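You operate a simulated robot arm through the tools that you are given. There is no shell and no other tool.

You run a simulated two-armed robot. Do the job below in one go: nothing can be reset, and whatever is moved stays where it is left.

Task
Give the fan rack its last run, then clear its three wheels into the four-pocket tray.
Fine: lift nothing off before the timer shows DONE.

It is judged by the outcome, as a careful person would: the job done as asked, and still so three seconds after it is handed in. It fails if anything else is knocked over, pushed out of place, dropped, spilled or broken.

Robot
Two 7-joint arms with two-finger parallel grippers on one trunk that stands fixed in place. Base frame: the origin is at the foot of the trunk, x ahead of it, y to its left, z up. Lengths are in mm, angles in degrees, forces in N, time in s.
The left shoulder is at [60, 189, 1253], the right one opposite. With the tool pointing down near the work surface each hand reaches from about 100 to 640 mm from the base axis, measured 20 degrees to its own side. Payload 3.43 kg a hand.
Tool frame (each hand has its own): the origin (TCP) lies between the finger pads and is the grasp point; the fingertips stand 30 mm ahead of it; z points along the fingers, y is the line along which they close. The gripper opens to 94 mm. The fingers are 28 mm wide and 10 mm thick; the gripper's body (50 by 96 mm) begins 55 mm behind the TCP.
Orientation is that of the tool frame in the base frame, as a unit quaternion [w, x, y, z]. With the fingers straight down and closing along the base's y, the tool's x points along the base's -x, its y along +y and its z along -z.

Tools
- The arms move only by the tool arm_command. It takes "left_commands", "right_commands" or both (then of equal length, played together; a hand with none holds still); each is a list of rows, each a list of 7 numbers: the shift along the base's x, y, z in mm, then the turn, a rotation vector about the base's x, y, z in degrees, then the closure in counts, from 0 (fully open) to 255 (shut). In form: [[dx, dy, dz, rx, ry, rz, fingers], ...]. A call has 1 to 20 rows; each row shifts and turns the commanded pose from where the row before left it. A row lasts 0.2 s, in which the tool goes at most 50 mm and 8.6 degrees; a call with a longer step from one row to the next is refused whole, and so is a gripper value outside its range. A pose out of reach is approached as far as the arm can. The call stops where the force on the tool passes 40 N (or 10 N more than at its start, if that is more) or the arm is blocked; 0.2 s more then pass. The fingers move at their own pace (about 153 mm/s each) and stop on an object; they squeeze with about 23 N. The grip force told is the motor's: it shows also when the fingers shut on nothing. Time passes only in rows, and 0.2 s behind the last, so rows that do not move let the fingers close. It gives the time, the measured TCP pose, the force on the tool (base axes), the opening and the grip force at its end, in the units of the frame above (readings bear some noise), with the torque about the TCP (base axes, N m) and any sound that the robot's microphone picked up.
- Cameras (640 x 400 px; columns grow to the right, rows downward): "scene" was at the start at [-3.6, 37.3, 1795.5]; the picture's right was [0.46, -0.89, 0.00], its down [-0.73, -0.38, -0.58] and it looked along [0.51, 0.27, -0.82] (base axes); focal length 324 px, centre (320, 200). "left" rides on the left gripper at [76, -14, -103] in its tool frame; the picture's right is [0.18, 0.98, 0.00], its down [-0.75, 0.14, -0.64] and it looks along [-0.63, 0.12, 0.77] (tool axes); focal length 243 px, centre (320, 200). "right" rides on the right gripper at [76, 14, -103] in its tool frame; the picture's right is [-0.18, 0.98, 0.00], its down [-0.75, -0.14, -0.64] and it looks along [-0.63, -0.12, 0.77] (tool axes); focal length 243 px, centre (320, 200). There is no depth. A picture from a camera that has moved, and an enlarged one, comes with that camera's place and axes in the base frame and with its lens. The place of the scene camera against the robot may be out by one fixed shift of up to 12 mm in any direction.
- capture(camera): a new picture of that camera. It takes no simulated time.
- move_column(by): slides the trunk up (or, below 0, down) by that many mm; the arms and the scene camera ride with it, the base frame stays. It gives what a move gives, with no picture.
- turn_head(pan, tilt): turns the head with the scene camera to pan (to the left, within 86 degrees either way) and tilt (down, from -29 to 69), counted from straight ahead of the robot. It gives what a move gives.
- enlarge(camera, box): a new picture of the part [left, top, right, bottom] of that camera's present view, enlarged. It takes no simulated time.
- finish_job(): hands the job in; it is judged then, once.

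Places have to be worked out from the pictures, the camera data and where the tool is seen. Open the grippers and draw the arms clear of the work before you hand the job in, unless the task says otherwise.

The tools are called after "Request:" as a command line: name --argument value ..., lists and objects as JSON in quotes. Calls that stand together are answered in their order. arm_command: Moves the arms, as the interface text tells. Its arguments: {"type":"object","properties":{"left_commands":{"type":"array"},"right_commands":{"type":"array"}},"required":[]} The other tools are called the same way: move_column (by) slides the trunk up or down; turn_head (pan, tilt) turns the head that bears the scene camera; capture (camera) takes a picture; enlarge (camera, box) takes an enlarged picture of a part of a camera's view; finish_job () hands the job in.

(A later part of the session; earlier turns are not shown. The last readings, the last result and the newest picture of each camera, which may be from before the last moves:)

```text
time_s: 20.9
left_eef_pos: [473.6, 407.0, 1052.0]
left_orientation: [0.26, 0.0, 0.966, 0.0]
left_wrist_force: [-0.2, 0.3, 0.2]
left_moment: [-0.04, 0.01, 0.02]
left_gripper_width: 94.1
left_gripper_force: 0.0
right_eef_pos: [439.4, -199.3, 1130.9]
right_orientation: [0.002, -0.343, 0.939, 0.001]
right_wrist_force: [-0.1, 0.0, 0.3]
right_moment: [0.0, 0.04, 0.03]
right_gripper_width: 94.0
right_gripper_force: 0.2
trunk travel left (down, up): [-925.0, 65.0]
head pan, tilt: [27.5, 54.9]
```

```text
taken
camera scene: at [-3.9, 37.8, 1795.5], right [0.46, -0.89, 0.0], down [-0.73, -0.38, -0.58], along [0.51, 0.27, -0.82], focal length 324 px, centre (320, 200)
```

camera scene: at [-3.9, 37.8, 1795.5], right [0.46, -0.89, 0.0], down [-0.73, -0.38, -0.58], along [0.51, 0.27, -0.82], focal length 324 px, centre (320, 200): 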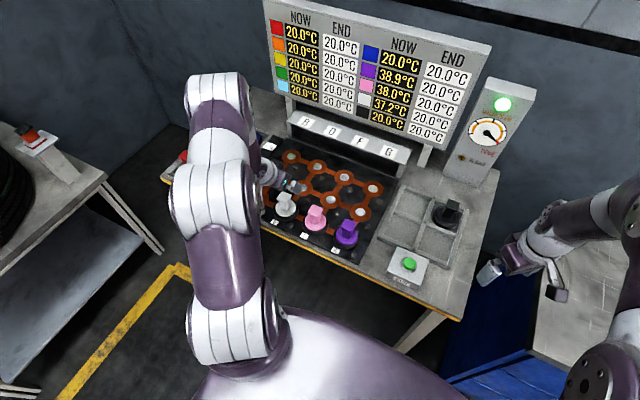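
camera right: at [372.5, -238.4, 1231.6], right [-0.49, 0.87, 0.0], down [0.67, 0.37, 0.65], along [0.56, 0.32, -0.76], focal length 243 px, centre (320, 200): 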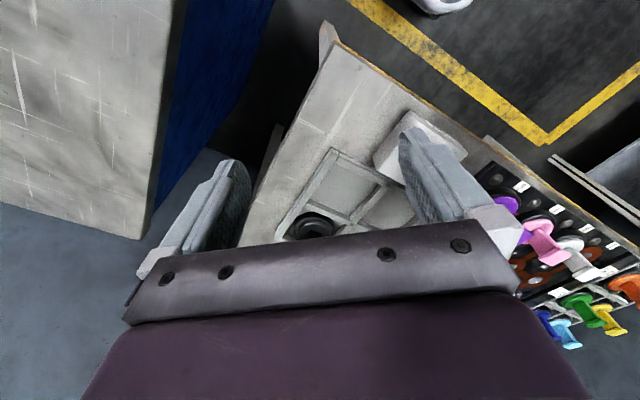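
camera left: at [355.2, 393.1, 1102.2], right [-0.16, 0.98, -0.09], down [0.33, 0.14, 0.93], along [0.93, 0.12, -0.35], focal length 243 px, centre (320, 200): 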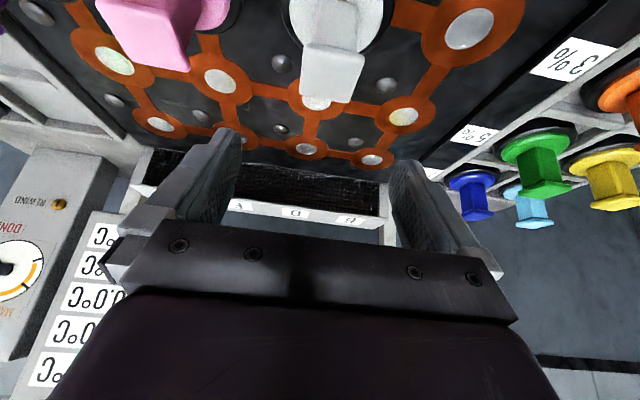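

The pitched hover above white is reached cleanly, and the white handle lies on the hand's centre line. I enlarge the hand view to measure the handle edges before going down.

Request:
enlarge --camera "left" --box '[240, 0, 432, 120]'

Request:
enlarge --camera "scene" --box '[230, 140, 390, 260]'

```text
3.33 times, centred on (336, 60) of left
camera zoom: at [355.2, 393.1, 1102.2], right [-0.16, 0.98, -0.09], down [0.33, 0.14, 0.93], along [0.93, 0.12, -0.35], focal length 809 px, centre (267, 667)
```

zoom: 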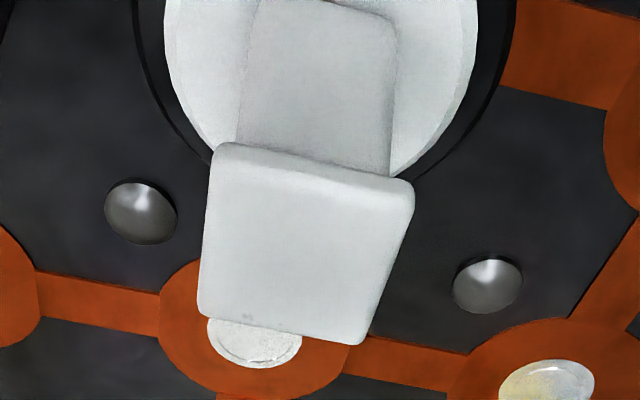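

```text
3.33 times, centred on (310, 200) of scene
camera zoom: at [-3.9, 37.8, 1795.5], right [0.46, -0.89, 0.0], down [-0.73, -0.38, -0.58], along [0.51, 0.27, -0.82], focal length 1082 px, centre (353, 200)
```

zoom: 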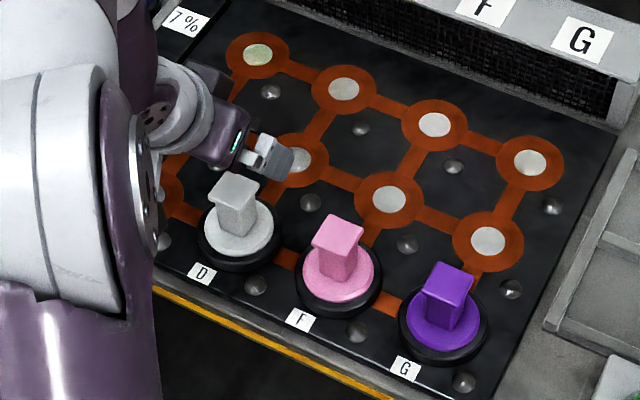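

The handle is a roughly 29 mm post with a thin 35 mm cap, centred on the hand's line at about [473, 406]. I lower the open fingers around it until the TCP is at cap height, with the fingertips still above the disc.

Request:
arm_command --left_commands '[[0, 0, -25, 0, 0, 0, 0], [0, 0, -25, 0, 0, 0, 0], [0, 0, -20, 0, 0, 0, 0], [0, 0, -10, 0, 0, 0, 0], [0, 0, -8, 0, 0, 0, 0], [0, 0, 0, 0, 0, 0, 0]]'

Request:
capture --camera "left"

Request:
enlarge --camera "scene" --box '[230, 140, 390, 260]'

Request:
enlarge --camera "right" --box '[480, 150, 640, 250]'

```text
time_s: 22.3
left_eef_pos: [473.2, 404.7, 963.9]
left_orientation: [0.26, 0.0, 0.966, 0.0]
left_wrist_force: [0.1, 0.3, -0.4]
left_moment: [0.07, 0.01, -0.01]
left_gripper_width: 94.1
left_gripper_force: 0.0
right_eef_pos: [439.1, -200.7, 1130.4]
right_orientation: [0.002, -0.342, 0.94, 0.002]
right_wrist_force: [0.7, -0.1, 0.0]
right_moment: [0.02, 0.0, 0.03]
right_gripper_width: 94.0
right_gripper_force: 0.0
trunk travel left (down, up): [-925.0, 65.0]
head pan, tilt: [27.5, 54.9]
```

```text
taken
camera left: at [355.5, 392.1, 1014.2], right [-0.16, 0.98, -0.09], down [0.33, 0.14, 0.93], along [0.93, 0.12, -0.35], focal length 243 px, centre (320, 200)
```

left: 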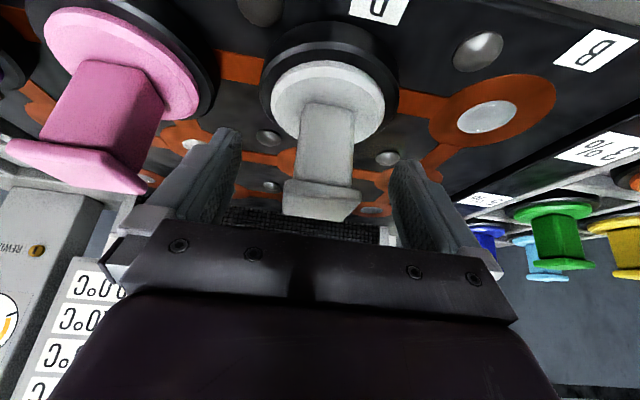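

```text
3.33 times, centred on (310, 200) of scene
camera zoom: at [-3.8, 37.1, 1795.5], right [0.46, -0.89, 0.0], down [-0.73, -0.38, -0.58], along [0.51, 0.27, -0.82], focal length 1082 px, centre (353, 200)
```

zoom: 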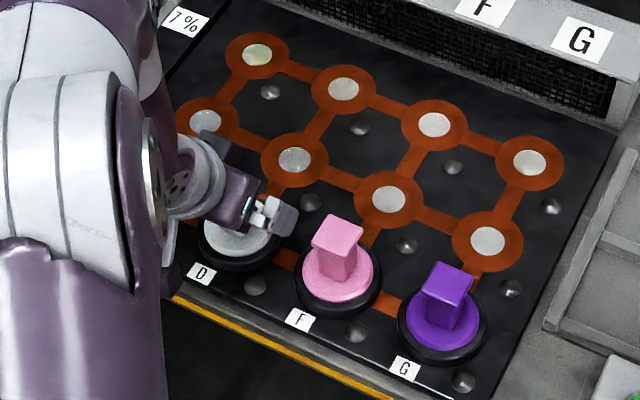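

```text
4.00 times, centred on (560, 200) of right
camera zoom: at [372.6, -238.4, 1231.5], right [-0.49, 0.87, 0.0], down [0.67, 0.37, 0.65], along [0.56, 0.32, -0.76], focal length 970 px, centre (-640, 200)
```

zoom: 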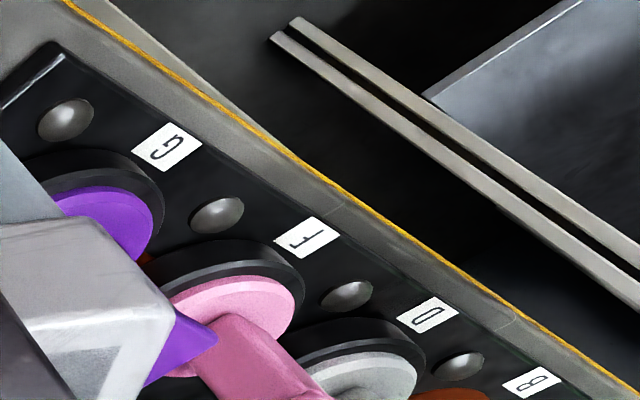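

The fingers straddle the white handle with no contact. I enlarge to check cap thickness and finger position before closing.

Request:
enlarge --camera "left" --box '[200, 20, 440, 240]'

```text
1.82 times, centred on (320, 130) of left
camera zoom: at [355.5, 392.1, 1014.2], right [-0.16, 0.98, -0.09], down [0.33, 0.14, 0.93], along [0.93, 0.12, -0.35], focal length 441 px, centre (320, 327)
```

zoom: 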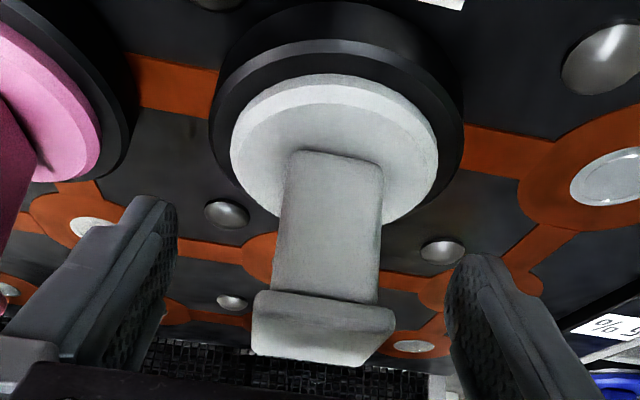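

The cap spans about z 967–973 and the disc top is about 919, with the fingertips around 931. I close on the handle and hold still while the fingers settle.

Request:
arm_command --left_commands '[[0, 0, 2, 0, 0, 0, 120], [0, 0, 0, 0, 0, 0, 255], [0, 0, 0, 0, 0, 0, 255], [0, 0, 0, 0, 0, 0, 255], [0, 0, 0, 0, 0, 0, 255]]'

Request:
enlarge --camera "left" --box '[200, 20, 440, 240]'

Request:
enlarge --camera "scene" --box '[230, 140, 390, 260]'

```text
time_s: 23.5
left_eef_pos: [472.7, 405.1, 966.1]
left_orientation: [0.259, 0.0, 0.966, -0.001]
left_wrist_force: [0.2, -0.3, 0.3]
left_moment: [0.02, -0.01, 0.01]
left_gripper_width: 41.3
left_gripper_force: 23.4
right_eef_pos: [438.5, -199.9, 1129.4]
right_orientation: [0.003, -0.342, 0.94, 0.002]
right_wrist_force: [0.3, -0.2, 0.7]
right_moment: [-0.03, 0.04, -0.04]
right_gripper_width: 94.2
right_gripper_force: 0.1
trunk travel left (down, up): [-925.0, 65.0]
head pan, tilt: [27.5, 54.9]
```

```text
1.82 times, centred on (320, 130) of left
camera zoom: at [355.7, 392.5, 1015.9], right [-0.16, 0.98, -0.09], down [0.33, 0.14, 0.93], along [0.93, 0.12, -0.35], focal length 441 px, centre (320, 327)
```

zoom: 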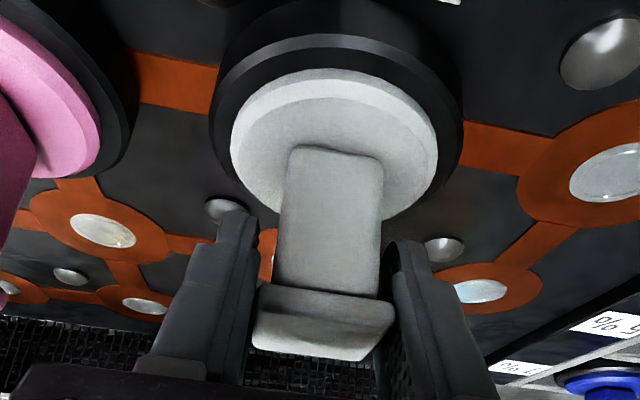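

```text
3.33 times, centred on (310, 200) of scene
camera zoom: at [-3.1, 37.8, 1795.5], right [0.46, -0.89, 0.0], down [-0.73, -0.38, -0.57], along [0.51, 0.27, -0.82], focal length 1082 px, centre (353, 200)
```

zoom: 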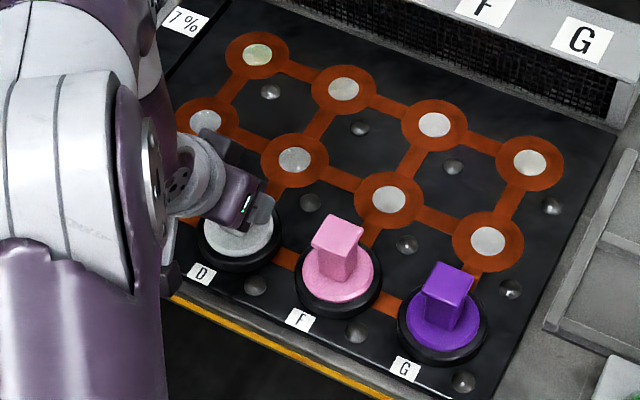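

The fingers stopped on the cap at 41 mm with a firm grip. I lift slowly by a small amount and check the force, in case it is still held.

Request:
arm_command --left_commands '[[0, 0, 3, 0, 0, 0, 255], [0, 0, 4, 0, 0, 0, 255], [0, 0, 5, 0, 0, 0, 255], [0, 0, 8, 0, 0, 0, 255], [0, 0, 0, 0, 0, 0, 255]]'

Request:
enlarge --camera "left" --box '[200, 20, 440, 240]'

Request:
enlarge --camera "scene" --box '[230, 140, 390, 260]'

```text
time_s: 24.7
left_eef_pos: [474.4, 405.9, 985.6]
left_orientation: [0.259, -0.001, 0.966, 0.0]
left_wrist_force: [-0.1, 0.5, -2.4]
left_moment: [0.06, -0.02, -0.02]
left_gripper_width: 41.3
left_gripper_force: 23.0
right_eef_pos: [440.2, -200.0, 1129.1]
right_orientation: [0.002, -0.342, 0.94, 0.002]
right_wrist_force: [0.4, -0.9, -0.1]
right_moment: [0.01, -0.04, 0.01]
right_gripper_width: 94.1
right_gripper_force: 0.0
trunk travel left (down, up): [-925.0, 65.0]
head pan, tilt: [27.5, 54.9]
```

```text
1.82 times, centred on (320, 130) of left
camera zoom: at [355.6, 392.8, 1035.5], right [-0.16, 0.98, -0.09], down [0.33, 0.14, 0.93], along [0.93, 0.12, -0.35], focal length 441 px, centre (320, 327)
```

zoom: 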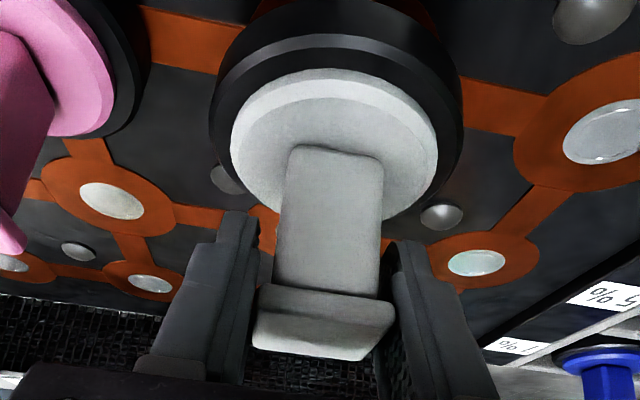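

```text
3.33 times, centred on (310, 200) of scene
camera zoom: at [-3.0, 37.8, 1795.5], right [0.46, -0.89, 0.0], down [-0.73, -0.38, -0.57], along [0.51, 0.27, -0.82], focal length 1082 px, centre (353, 200)
```

zoom: 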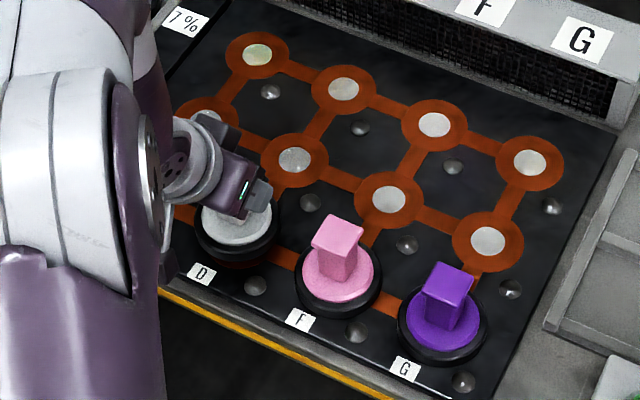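

The white wheel came up freely, weighing about 2.4 N, and hangs level in the grip. I raise it well above the other handles and carry it across to above the far-left pocket.

Request:
arm_command --left_commands '[[0, 0, 25, 0, 0, 0, 255], [0, 0, 30, 0, 0, 0, 255], [0, 0, 30, 0, 0, 0, 255], [15.9, -26.1, 5, 0, 0, 0, 255], [15.9, -26.1, 0, 0, 0, 0, 255], [15.9, -26.1, 0, 0, 0, 0, 255], [15.9, -26.1, 0, 0, 0, 0, 255], [15.9, -26.1, 0, 0, 0, 0, 255], [15.9, -26.1, 0, 0, 0, 0, 255], [15.9, -26.1, 0, 0, 0, 0, 255], [15.9, -26.1, 0, 0, 0, 0, 255], [15.9, -26.1, 0, 0, 0, 0, 255], [15.9, -26.1, 0, 0, 0, 0, 255], [15.9, -26.1, 0, 0, 0, 0, 255], [15.9, -26.1, 0, 0, 0, 0, 255], [15.9, -26.1, 0, 0, 0, 0, 255], [15.9, -26.1, 0, 0, 0, 0, 255], [0, 0, 0, 0, 0, 0, 255]]'

Request:
capture --camera "scene"

Request:
capture --camera "left"

Request:
capture --camera "right"

```text
time_s: 28.5
left_eef_pos: [695.3, 39.6, 1074.3]
left_orientation: [0.259, -0.001, 0.966, 0.001]
left_wrist_force: [-0.7, -0.4, -3.9]
left_moment: [-0.03, 0.02, -0.01]
left_gripper_width: 41.1
left_gripper_force: 22.9
right_eef_pos: [439.2, -200.2, 1129.1]
right_orientation: [0.002, -0.343, 0.939, 0.002]
right_wrist_force: [0.2, 0.3, -0.6]
right_moment: [0.01, 0.03, -0.01]
right_gripper_width: 94.0
right_gripper_force: 0.0
trunk travel left (down, up): [-925.0, 65.0]
head pan, tilt: [27.5, 54.9]
```

```text
taken
camera scene: at [-3.4, 37.9, 1795.5], right [0.46, -0.89, 0.0], down [-0.73, -0.38, -0.58], along [0.51, 0.27, -0.82], focal length 324 px, centre (320, 200)
```

scene: 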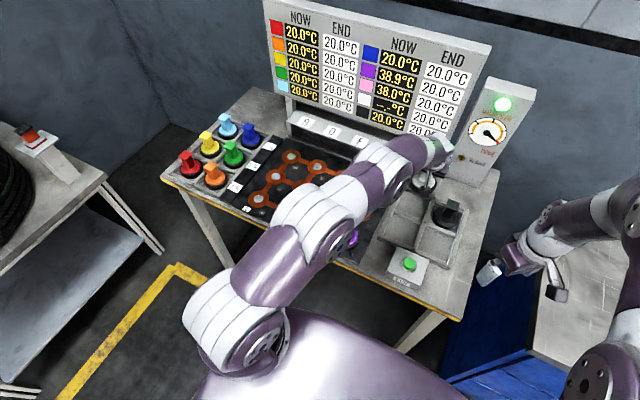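

```text
taken
camera left: at [577.9, 27.0, 1125.1], right [-0.16, 0.98, -0.09], down [0.33, 0.14, 0.93], along [0.93, 0.12, -0.35], focal length 243 px, centre (320, 200)
```

left: 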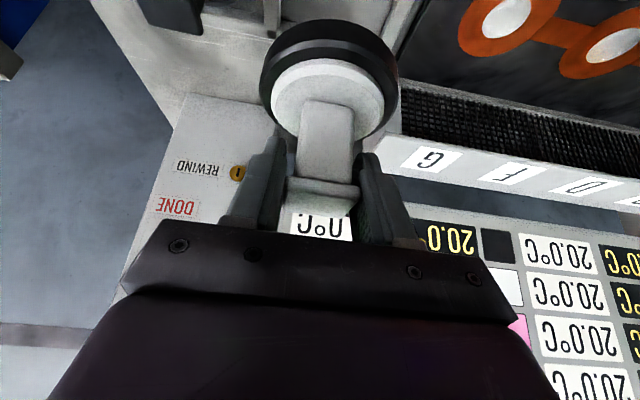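

```text
taken
camera right: at [372.9, -237.9, 1231.5], right [-0.49, 0.87, 0.0], down [0.67, 0.37, 0.65], along [0.56, 0.32, -0.76], focal length 243 px, centre (320, 200)
```

right: 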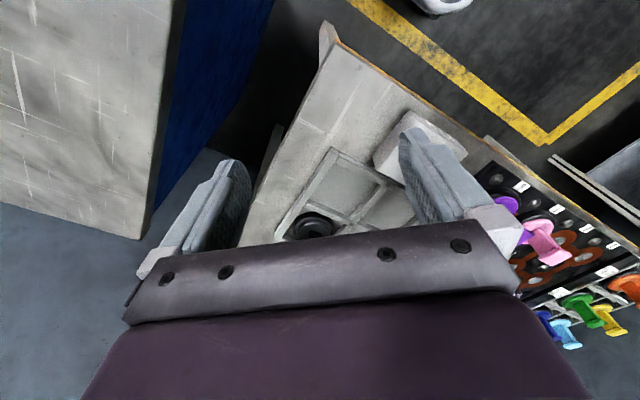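

The board now shows no reading for white, which is safely above the tray. I pitch the right hand's camera upward a little so it can watch the wheel and pocket from the side.

Request:
arm_command --right_commands '[[0, -5, 0, 4.3, -5.1, 0, 0], [0, -5, 0, 4.3, -5.1, 0, 0], [0, -5, 0, 4.3, -5.1, 0, 0], [0, 0, 0, 0, 0, 0, 0]]' --left_commands '[[0, 0, -10, 0, 0, 0, 255], [0, 0, -15, 0, 0, 0, 255], [0, 0, -15, 0, 0, 0, 255], [0, 0, 0, 0, 0, 0, 255]]'

Request:
capture --camera "right"

Request:
enlarge --camera "left" --box '[140, 0, 460, 200]'

Request:
enlarge --camera "scene" --box '[380, 130, 500, 250]'

```text
time_s: 29.5
left_eef_pos: [696.1, 40.2, 1035.3]
left_orientation: [0.258, -0.001, 0.966, 0.0]
left_wrist_force: [0.2, 0.2, -3.3]
left_moment: [0.0, 0.01, 0.03]
left_gripper_width: 41.4
left_gripper_force: 23.0
right_eef_pos: [441.5, -214.9, 1127.3]
right_orientation: [0.165, -0.337, 0.925, 0.062]
right_wrist_force: [-0.3, 0.1, 0.1]
right_moment: [-0.01, -0.02, 0.01]
right_gripper_width: 93.9
right_gripper_force: 0.1
trunk travel left (down, up): [-925.0, 65.0]
head pan, tilt: [27.5, 54.9]
```

```text
taken
camera right: at [351.2, -273.5, 1198.9], right [-0.5, 0.86, 0.07], down [0.46, 0.2, 0.86], along [0.73, 0.46, -0.5], focal length 243 px, centre (320, 200)
```

right: 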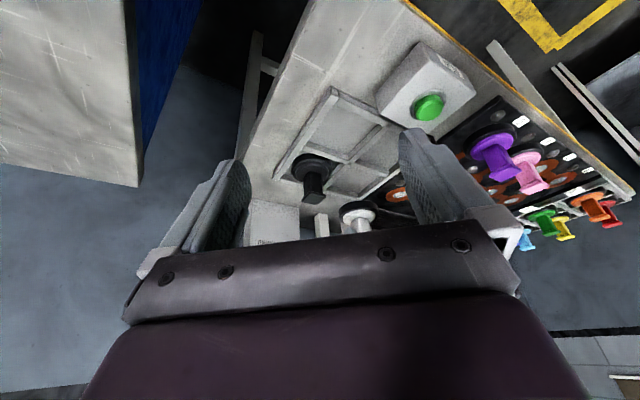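

```text
2.00 times, centred on (300, 100) of left
camera zoom: at [579.9, 27.4, 1085.5], right [-0.16, 0.98, -0.09], down [0.33, 0.14, 0.93], along [0.93, 0.12, -0.35], focal length 485 px, centre (360, 400)
```

zoom: 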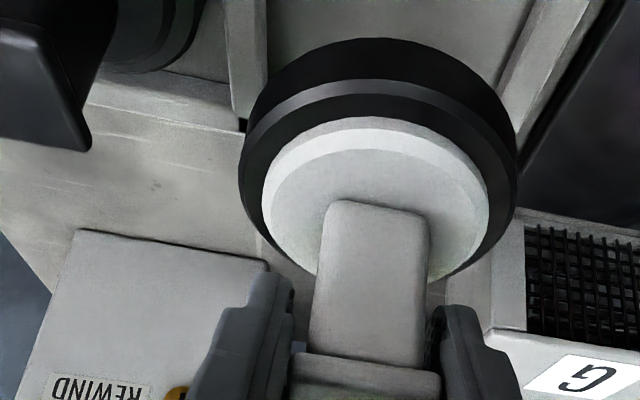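

```text
3.33 times, centred on (440, 190) of scene
camera zoom: at [-2.4, 37.2, 1795.5], right [0.46, -0.89, 0.0], down [-0.73, -0.38, -0.57], along [0.51, 0.27, -0.82], focal length 1082 px, centre (-80, 233)
```

zoom: 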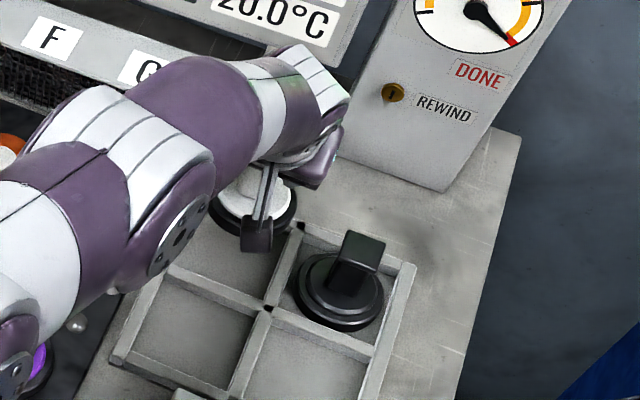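

The wheel hangs level and lines up with the far-left pocket: I read the far rib junction at about [751, -16] and the pocket's inner y span as about -8 to 87. I lower to just above the ribs and look again.

Request:
arm_command --left_commands '[[-1, 0, -15, 0, 0, 0, 255], [0, 0, -15, 0, 0, 0, 255], [0, 0, -15, 0, 0, 0, 255], [0, 0, -8, 0, 0, 0, 255], [0, 0, 0, 0, 0, 0, 255]]'

Request:
capture --camera "left"

Request:
enlarge --camera "right" --box '[270, 90, 430, 240]'

Request:
enlarge --camera "scene" --box '[390, 150, 490, 250]'

```text
time_s: 30.7
left_eef_pos: [696.4, 39.9, 981.8]
left_orientation: [0.259, -0.001, 0.966, 0.001]
left_wrist_force: [0.3, 0.6, -3.8]
left_moment: [0.04, -0.01, -0.01]
left_gripper_width: 41.1
left_gripper_force: 23.0
right_eef_pos: [442.3, -214.6, 1128.2]
right_orientation: [0.165, -0.337, 0.925, 0.062]
right_wrist_force: [-0.7, -0.4, 0.5]
right_moment: [0.02, 0.01, -0.01]
right_gripper_width: 94.1
right_gripper_force: 0.0
trunk travel left (down, up): [-925.0, 65.0]
head pan, tilt: [27.5, 54.9]
```

```text
taken
camera left: at [578.1, 27.1, 1032.6], right [-0.16, 0.98, -0.09], down [0.33, 0.14, 0.93], along [0.93, 0.12, -0.35], focal length 243 px, centre (320, 200)
```

left: 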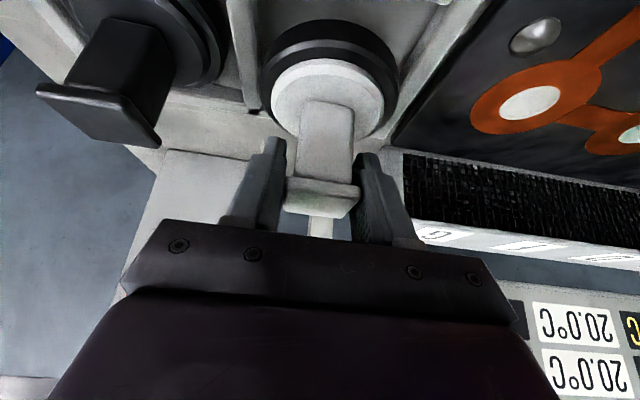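

```text
2.67 times, centred on (350, 165) of right
camera zoom: at [350.9, -273.4, 1199.0], right [-0.5, 0.86, 0.07], down [0.46, 0.2, 0.86], along [0.73, 0.46, -0.5], focal length 647 px, centre (240, 293)
```

zoom: 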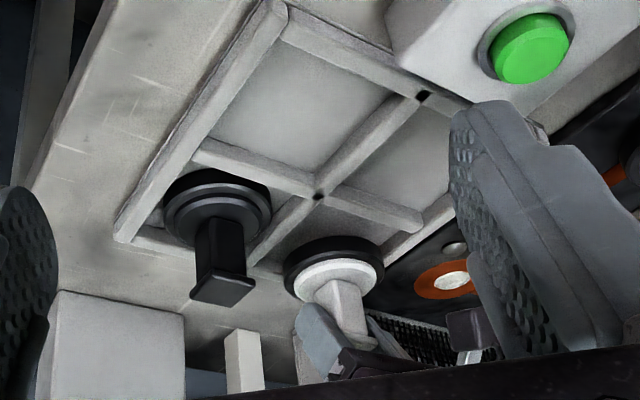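

```text
4.00 times, centred on (440, 200) of scene
camera zoom: at [-2.9, 37.1, 1795.5], right [0.46, -0.89, 0.0], down [-0.73, -0.38, -0.57], along [0.51, 0.27, -0.82], focal length 1298 px, centre (-160, 200)
```

zoom: 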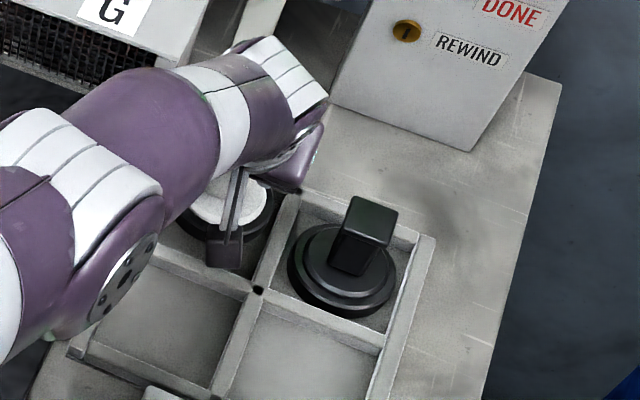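

Both views show white directly over its pocket. I enlarge the hand view to compare the tyre edge with the ribs on both sides.

Request:
enlarge --camera "left" --box '[180, 0, 460, 175]'

Request:
enlarge --camera "right" --box '[320, 140, 416, 200]'

```text
2.29 times, centred on (320, 88) of left
camera zoom: at [578.1, 27.1, 1032.6], right [-0.16, 0.98, -0.09], down [0.33, 0.14, 0.93], along [0.93, 0.12, -0.35], focal length 555 px, centre (320, 457)
```

zoom: 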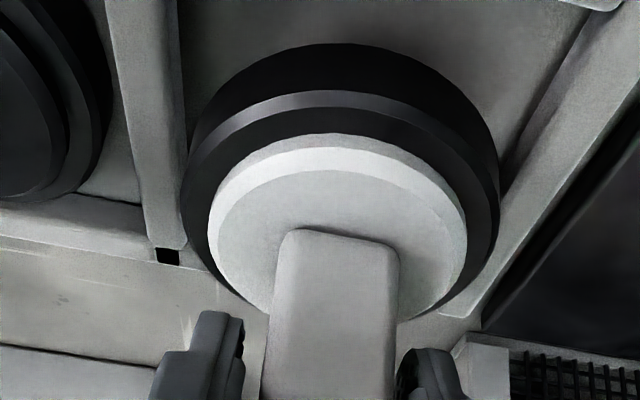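

```text
6.67 times, centred on (368, 170) of right
camera zoom: at [350.9, -273.4, 1199.0], right [-0.5, 0.86, 0.07], down [0.46, 0.2, 0.86], along [0.73, 0.46, -0.5], focal length 1618 px, centre (0, 400)
```

zoom: 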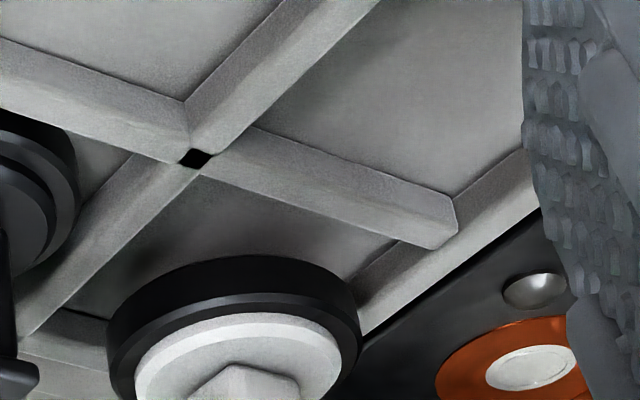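

Tyre and pocket agree within about 2 mm, so I nudge slightly (-1.5, -0.7) and lower into the pocket in small steps, watching the vertical force.

Request:
arm_command --left_commands '[[-1.5, -0.7, -6, 0, 0, 0, 255], [0, 0, -5, 0, 0, 0, 255], [0, 0, -4, 0, 0, 0, 255], [0, 0, -3, 0, 0, 0, 255], [0, 0, 0, 0, 0, 0, 255]]'

Request:
enlarge --camera "left" --box '[180, 0, 460, 175]'

Request:
enlarge --camera "right" --box '[320, 140, 416, 200]'

```text
time_s: 31.9
left_eef_pos: [693.3, 38.9, 963.1]
left_orientation: [0.259, 0.0, 0.966, 0.001]
left_wrist_force: [-0.6, 0.8, -4.2]
left_moment: [-0.04, 0.0, 0.01]
left_gripper_width: 41.3
left_gripper_force: 22.8
right_eef_pos: [440.1, -217.0, 1129.2]
right_orientation: [0.165, -0.336, 0.925, 0.061]
right_wrist_force: [0.3, -0.5, 0.3]
right_moment: [-0.03, 0.01, 0.02]
right_gripper_width: 94.1
right_gripper_force: 0.0
trunk travel left (down, up): [-925.0, 65.0]
head pan, tilt: [27.5, 54.9]
```

```text
2.29 times, centred on (320, 88) of left
camera zoom: at [576.0, 26.2, 1013.5], right [-0.16, 0.98, -0.09], down [0.33, 0.14, 0.93], along [0.93, 0.12, -0.35], focal length 555 px, centre (320, 457)
```

zoom: 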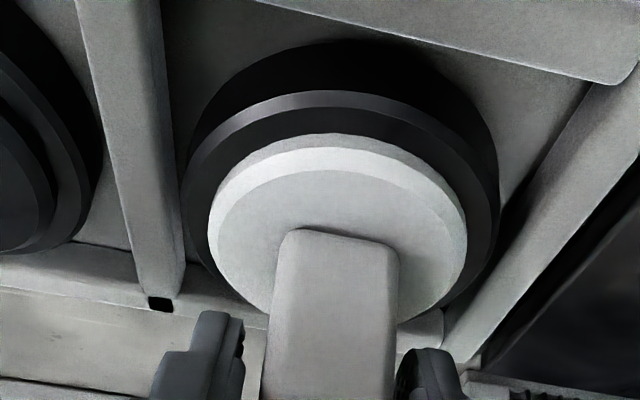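

```text
6.67 times, centred on (368, 170) of right
camera zoom: at [350.8, -273.3, 1199.0], right [-0.5, 0.86, 0.07], down [0.46, 0.2, 0.86], along [0.73, 0.46, -0.5], focal length 1618 px, centre (0, 400)
```

zoom: 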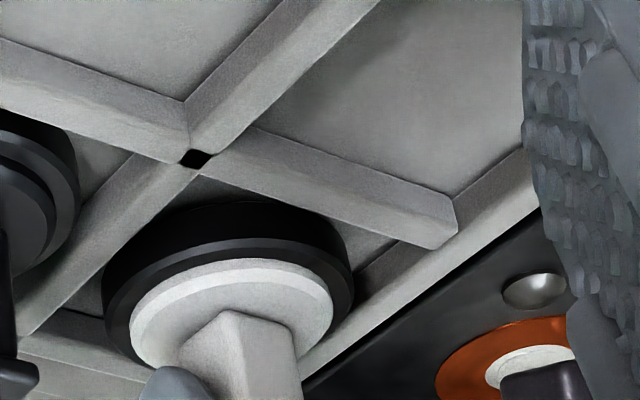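

The wheel is now inside the ribs with clearance on all sides and no contact. I keep lowering in 1–2 mm steps until the floor takes the weight.

Request:
arm_command --left_commands '[[0, 0, -2, 0, 0, 0, 255], [0, 0, -1.5, 0, 0, 0, 255], [0, 0, 0, 0, 0, 0, 255]]'

Request:
enlarge --camera "left" --box '[180, 0, 460, 175]'

```text
time_s: 32.7
left_eef_pos: [693.0, 39.0, 960.6]
left_orientation: [0.259, -0.001, 0.966, 0.0]
left_wrist_force: [0.7, -0.4, -4.3]
left_moment: [0.03, -0.01, 0.01]
left_gripper_width: 41.6
left_gripper_force: 23.2
right_eef_pos: [441.1, -214.3, 1129.5]
right_orientation: [0.164, -0.337, 0.925, 0.062]
right_wrist_force: [0.1, 0.1, 0.3]
right_moment: [0.01, 0.0, -0.01]
right_gripper_width: 93.9
right_gripper_force: 0.1
trunk travel left (down, up): [-925.0, 65.0]
head pan, tilt: [27.5, 54.9]
```

```text
2.29 times, centred on (320, 88) of left
camera zoom: at [575.9, 26.3, 1010.3], right [-0.16, 0.98, -0.09], down [0.33, 0.14, 0.93], along [0.93, 0.12, -0.35], focal length 555 px, centre (320, 457)
```

zoom: 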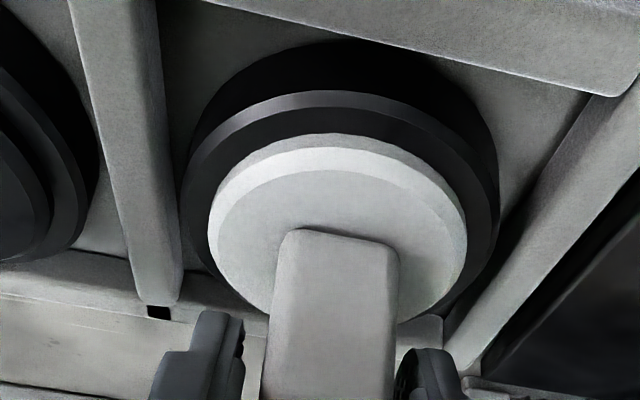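

Still only the weight on the hand, so the floor is a little lower. I continue down gently.

Request:
arm_command --left_commands '[[0, 0, -1.5, 0, 0, 0, 255], [0, 0, -1.5, 0, 0, 0, 255], [0, 0, 0, 0, 0, 0, 255]]'

```text
time_s: 33.5
left_eef_pos: [692.8, 39.5, 956.7]
left_orientation: [0.259, -0.001, 0.966, 0.001]
left_wrist_force: [-0.2, -1.0, -2.2]
left_moment: [0.01, 0.0, 0.03]
left_gripper_width: 41.6
left_gripper_force: 23.0
right_eef_pos: [440.8, -215.4, 1129.4]
right_orientation: [0.165, -0.337, 0.925, 0.062]
right_wrist_force: [0.9, -0.5, 0.6]
right_moment: [0.01, -0.03, 0.0]
right_gripper_width: 94.1
right_gripper_force: 0.1
trunk travel left (down, up): [-925.0, 65.0]
head pan, tilt: [27.5, 54.9]
```

The downward pull has lessened slightly, perhaps first contact at TCP z ≈ 957. I go another 1.5 mm to confirm.

Request:
arm_command --left_commands '[[0, 0, -1, 0, 0, 0, 255], [0, 0, -1, 0, 0, 0, 255], [0, 0, 0, 0, 0, 0, 255]]'

Request:
enlarge --camera "left" --box '[180, 0, 460, 175]'

Request:
enlarge --camera "right" --box '[320, 140, 416, 200]'

```text
time_s: 34.3
left_eef_pos: [693.2, 39.0, 957.5]
left_orientation: [0.26, -0.001, 0.966, 0.001]
left_wrist_force: [-0.4, 2.4, 4.5]
left_moment: [0.43, 0.21, 0.01]
left_gripper_width: 41.3
left_gripper_force: 23.6
right_eef_pos: [439.5, -214.8, 1129.7]
right_orientation: [0.165, -0.338, 0.925, 0.061]
right_wrist_force: [-0.2, -0.3, 0.7]
right_moment: [-0.03, 0.0, 0.02]
right_gripper_width: 94.1
right_gripper_force: 0.0
trunk travel left (down, up): [-925.0, 65.0]
head pan, tilt: [27.5, 54.9]
```

```text
2.29 times, centred on (320, 88) of left
camera zoom: at [575.1, 26.1, 1007.1], right [-0.16, 0.98, -0.09], down [0.33, 0.14, 0.93], along [0.93, 0.12, -0.35], focal length 555 px, centre (320, 457)
```

zoom: 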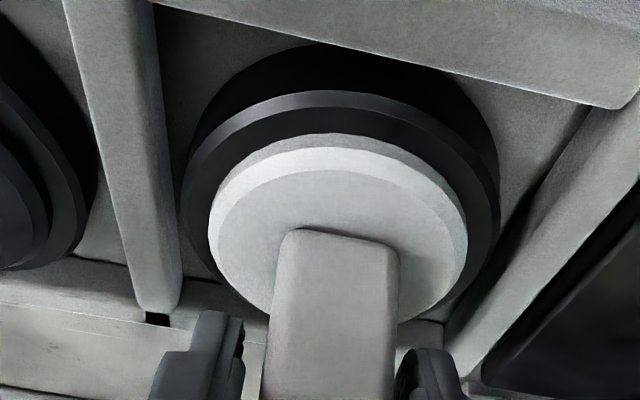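

```text
6.67 times, centred on (368, 170) of right
camera zoom: at [349.7, -273.0, 1199.5], right [-0.5, 0.86, 0.07], down [0.46, 0.2, 0.86], along [0.73, 0.46, -0.5], focal length 1618 px, centre (0, 400)
```

zoom: 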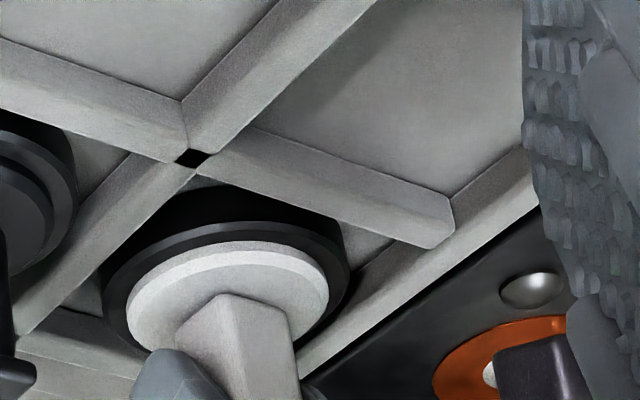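

The floor is taking the weight now (force went from -4 to +4.5 N at TCP z 957) and the tyre sits inside all four ribs. I open the fingers, wait, and rise straight up.

Request:
arm_command --left_commands '[[0, 0, 0, 0, 0, 0, 100], [0, 0, 0, 0, 0, 0, 40], [0, 0, 0, 0, 0, 0, 40], [0, 0, 8, 0, 0, 0, 40], [0, 0, 20, 0, 0, 0, 40], [0, 0, 30, 0, 0, 0, 40], [0, 0, 30, 0, 0, 0, 40], [0, 0, 30, 0, 0, 0, 40], [0, 0, 0, 0, 0, 0, 40]]'

Request:
capture --camera "left"

Request:
enlarge --camera "right" --box '[270, 90, 430, 240]'

Request:
enlarge --camera "scene" --box '[380, 150, 500, 270]'

```text
time_s: 36.3
left_eef_pos: [694.7, 39.7, 1072.7]
left_orientation: [0.258, 0.001, 0.966, -0.001]
left_wrist_force: [0.4, 0.4, -0.2]
left_moment: [0.02, -0.01, 0.0]
left_gripper_width: 79.2
left_gripper_force: 0.1
right_eef_pos: [440.3, -216.1, 1129.3]
right_orientation: [0.165, -0.337, 0.925, 0.062]
right_wrist_force: [-0.1, 0.0, 0.1]
right_moment: [-0.01, 0.04, -0.01]
right_gripper_width: 94.2
right_gripper_force: 0.0
trunk travel left (down, up): [-925.0, 65.0]
head pan, tilt: [27.5, 54.9]
```

```text
taken
camera left: at [576.4, 26.7, 1124.3], right [-0.16, 0.98, -0.09], down [0.33, 0.14, 0.93], along [0.93, 0.12, -0.35], focal length 243 px, centre (320, 200)
```

left: 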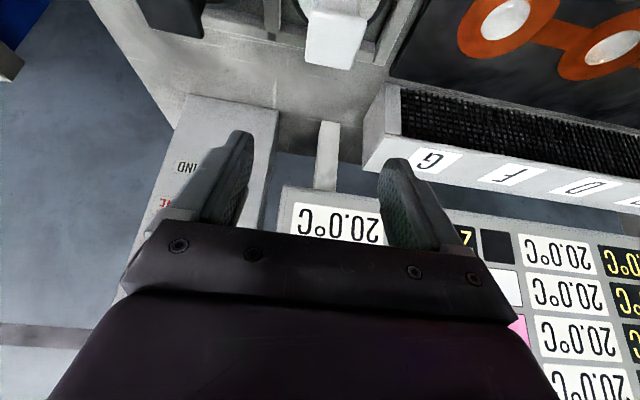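

```text
2.67 times, centred on (350, 165) of right
camera zoom: at [350.7, -273.3, 1199.1], right [-0.5, 0.86, 0.07], down [0.46, 0.2, 0.86], along [0.73, 0.46, -0.5], focal length 647 px, centre (240, 293)
```

zoom: 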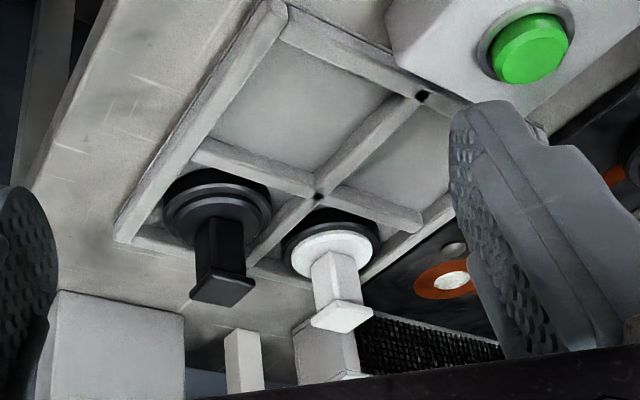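

```text
3.33 times, centred on (440, 210) of scene
camera zoom: at [-3.2, 37.3, 1795.5], right [0.46, -0.89, 0.0], down [-0.73, -0.38, -0.58], along [0.51, 0.27, -0.82], focal length 1082 px, centre (-80, 167)
```

zoom: 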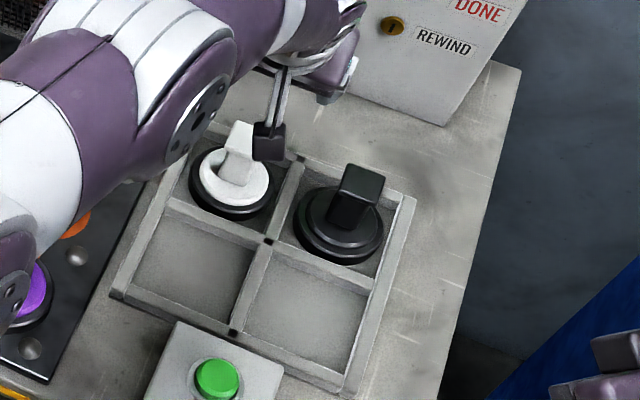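

White sits in the far-left pocket at the same height as the black wheel, nothing else disturbed. Next I go to pink, reducing the pitch to 15° since the near pockets need less reach, and hover above its handle.

Request:
arm_command --left_commands '[[-22, 25.7, 0, 0, 0, 0, 0], [-22, 25.7, 0, 0, 0, 0, 0], [-22, 25.7, 0, 0, 3, 0, 0], [-22, 25.7, 0, 0, 3, 0, 0], [-22, 25.7, 0, 0, 3, 0, 0], [-22, 25.7, 0, 0, 3, 0, 0], [-22, 25.7, 0, 0, 3, 0, 0], [-22, 25.7, 0, 0, 0, 0, 0], [-22, 25.7, 0, 0, 0, 0, 0], [-23, 26, 0, 0, 0, 0, 0], [0, 0, -12, 0, 0, 0, 0], [0, 0, -12, 0, 0, 0, 0], [0, 0, 0, 0, 0, 0, 0]]'

Request:
capture --camera "left"

Request:
enlarge --camera "scene" --box '[260, 160, 420, 280]'

```text
time_s: 39.1
left_eef_pos: [470.0, 296.0, 1049.2]
left_orientation: [0.132, -0.001, 0.991, 0.0]
left_wrist_force: [-0.4, 0.0, -0.7]
left_moment: [0.02, 0.02, -0.01]
left_gripper_width: 94.0
left_gripper_force: 0.1
right_eef_pos: [439.6, -215.9, 1130.5]
right_orientation: [0.166, -0.338, 0.924, 0.062]
right_wrist_force: [0.8, 0.1, 0.1]
right_moment: [0.0, 0.01, -0.02]
right_gripper_width: 94.2
right_gripper_force: 0.0
trunk travel left (down, up): [-925.0, 65.0]
head pan, tilt: [27.5, 54.9]
```

```text
taken
camera left: at [370.7, 283.4, 1128.2], right [-0.18, 0.98, -0.05], down [0.56, 0.14, 0.82], along [0.81, 0.12, -0.58], focal length 243 px, centre (320, 200)
```

left: 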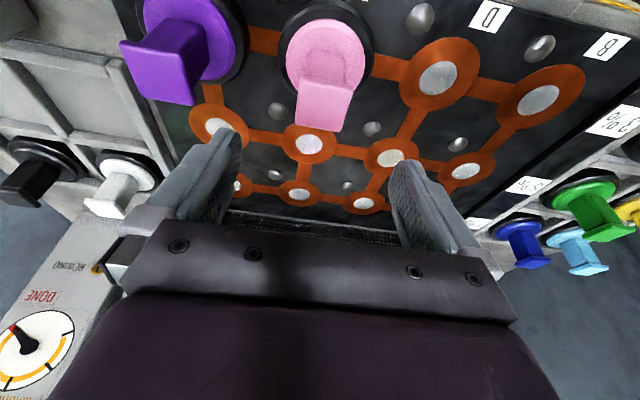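

```text
3.33 times, centred on (340, 220) of scene
camera zoom: at [-4.6, 37.6, 1795.5], right [0.46, -0.89, 0.0], down [-0.72, -0.38, -0.58], along [0.51, 0.27, -0.82], focal length 1082 px, centre (253, 133)
```

zoom: 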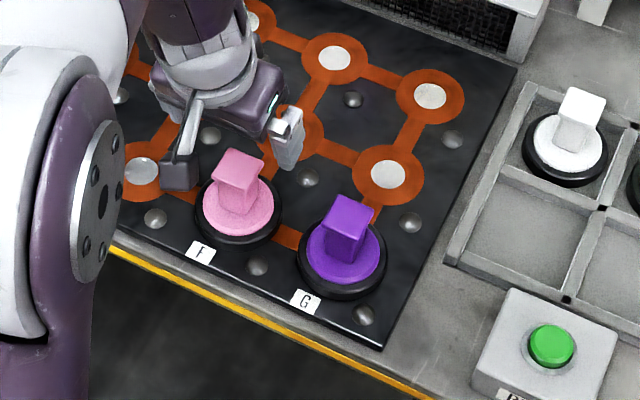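

Pitch is 15° and the hand hovers about 2–3 mm short of pink's centre in x. I enlarge to measure its cap.

Request:
enlarge --camera "left" --box '[240, 10, 432, 140]'

```text
3.08 times, centred on (336, 75) of left
camera zoom: at [370.7, 283.4, 1128.2], right [-0.18, 0.98, -0.05], down [0.56, 0.14, 0.82], along [0.81, 0.12, -0.58], focal length 746 px, centre (271, 585)
```

zoom: 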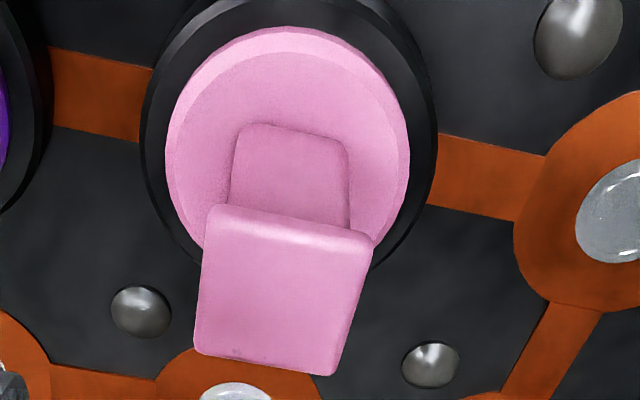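

Pink's cap centre works out to about [474, 296.5] with no yaw. I correct by a few mm and lower the open fingers around it.

Request:
arm_command --left_commands '[[4, 0.5, -20, 0, 0, 0, 0], [0, 0, -25, 0, 0, 0, 0], [0, 0, -20, 0, 0, 0, 0], [0, 0, -12, 0, 0, 0, 0], [0, 0, -6, 0, 0, 0, 0], [0, 0, 0, 0, 0, 0, 0]]'

Request:
enlarge --camera "left" --box '[180, 20, 460, 240]'

Request:
enlarge --camera "scene" --box '[260, 160, 420, 280]'

```text
time_s: 40.5
left_eef_pos: [475.6, 296.6, 966.7]
left_orientation: [0.131, -0.001, 0.991, -0.001]
left_wrist_force: [-0.7, 0.9, -0.9]
left_moment: [-0.01, -0.02, 0.01]
left_gripper_width: 94.0
left_gripper_force: 0.2
right_eef_pos: [439.7, -215.6, 1129.5]
right_orientation: [0.166, -0.336, 0.925, 0.062]
right_wrist_force: [-0.9, 0.1, 0.1]
right_moment: [-0.03, -0.02, 0.0]
right_gripper_width: 94.0
right_gripper_force: 0.0
trunk travel left (down, up): [-925.0, 65.0]
head pan, tilt: [27.5, 54.9]
```

```text
1.82 times, centred on (320, 130) of left
camera zoom: at [375.0, 283.8, 1045.4], right [-0.18, 0.98, -0.05], down [0.56, 0.14, 0.82], along [0.81, 0.12, -0.58], focal length 441 px, centre (320, 327)
```

zoom: 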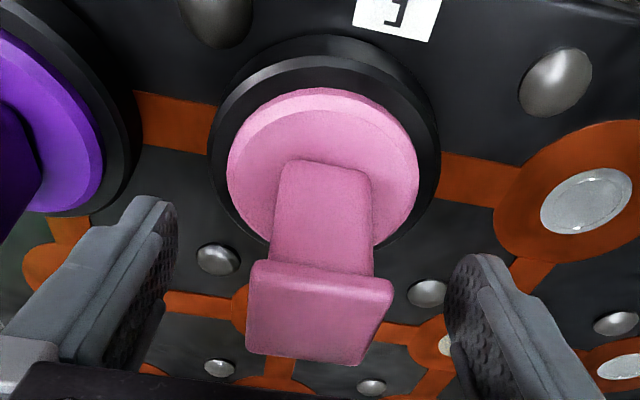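

```text
3.33 times, centred on (340, 220) of scene
camera zoom: at [-3.7, 37.2, 1795.5], right [0.46, -0.89, 0.0], down [-0.73, -0.38, -0.58], along [0.51, 0.27, -0.82], focal length 1082 px, centre (253, 133)
```

zoom: 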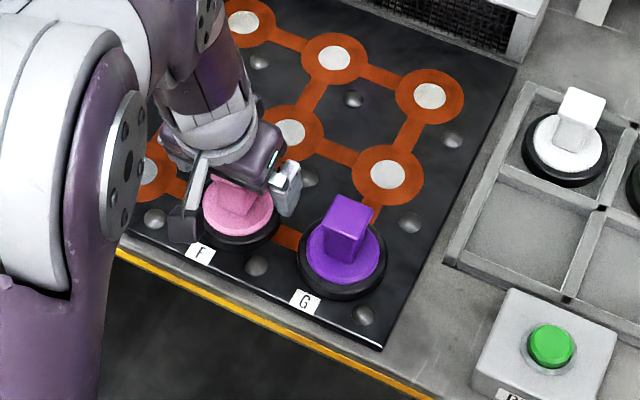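

The fingers straddle pink's cap evenly with no contact. I close, let the grip settle, and lift a little while watching the force.

Request:
arm_command --left_commands '[[0, 0, 0, 0, 0, 0, 120], [0, 0, 0, 0, 0, 0, 255], [0, 0, 0, 0, 0, 0, 255], [0, 0, 0, 0, 0, 0, 255], [0, 0, 3, 0, 0, 0, 255], [0, 0, 5, 0, 0, 0, 255], [0, 0, 8, 0, 0, 0, 255], [0, 0, 0, 0, 0, 0, 255]]'

Request:
enlarge --camera "left" --box '[180, 20, 460, 240]'

Request:
enlarge --camera "scene" --box '[260, 160, 420, 280]'

```text
time_s: 42.3
left_eef_pos: [475.5, 297.9, 982.0]
left_orientation: [0.131, -0.001, 0.991, 0.0]
left_wrist_force: [0.1, -0.1, -3.9]
left_moment: [0.01, -0.01, -0.01]
left_gripper_width: 41.3
left_gripper_force: 23.3
right_eef_pos: [440.5, -214.6, 1128.9]
right_orientation: [0.165, -0.337, 0.925, 0.062]
right_wrist_force: [0.1, -0.6, 0.4]
right_moment: [0.02, 0.0, 0.0]
right_gripper_width: 94.1
right_gripper_force: 0.0
trunk travel left (down, up): [-925.0, 65.0]
head pan, tilt: [27.5, 54.9]
```

```text
1.82 times, centred on (320, 130) of left
camera zoom: at [375.4, 284.4, 1061.1], right [-0.18, 0.98, -0.05], down [0.56, 0.14, 0.82], along [0.81, 0.12, -0.58], focal length 441 px, centre (320, 327)
```

zoom: 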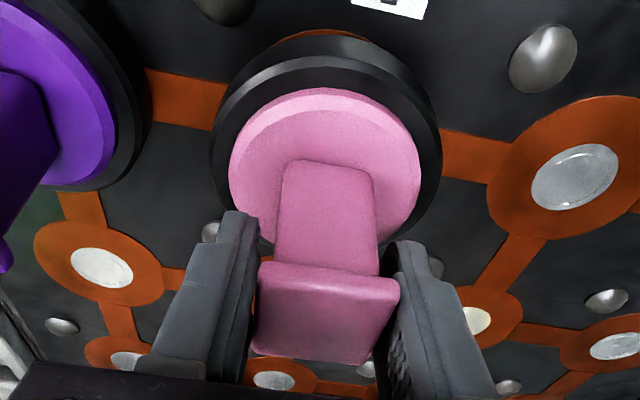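

```text
3.33 times, centred on (340, 220) of scene
camera zoom: at [-3.0, 37.8, 1795.5], right [0.46, -0.89, 0.0], down [-0.73, -0.38, -0.57], along [0.51, 0.27, -0.82], focal length 1082 px, centre (253, 133)
```

zoom: 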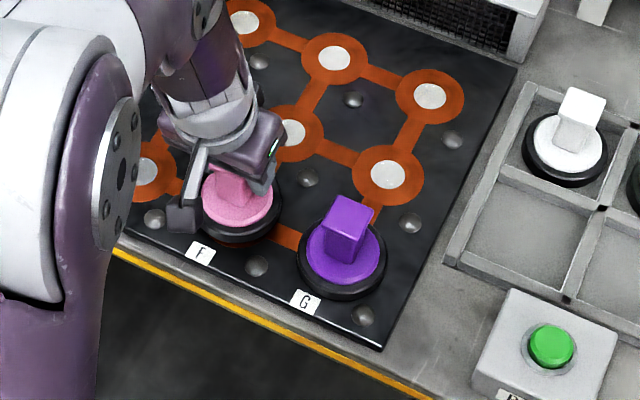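

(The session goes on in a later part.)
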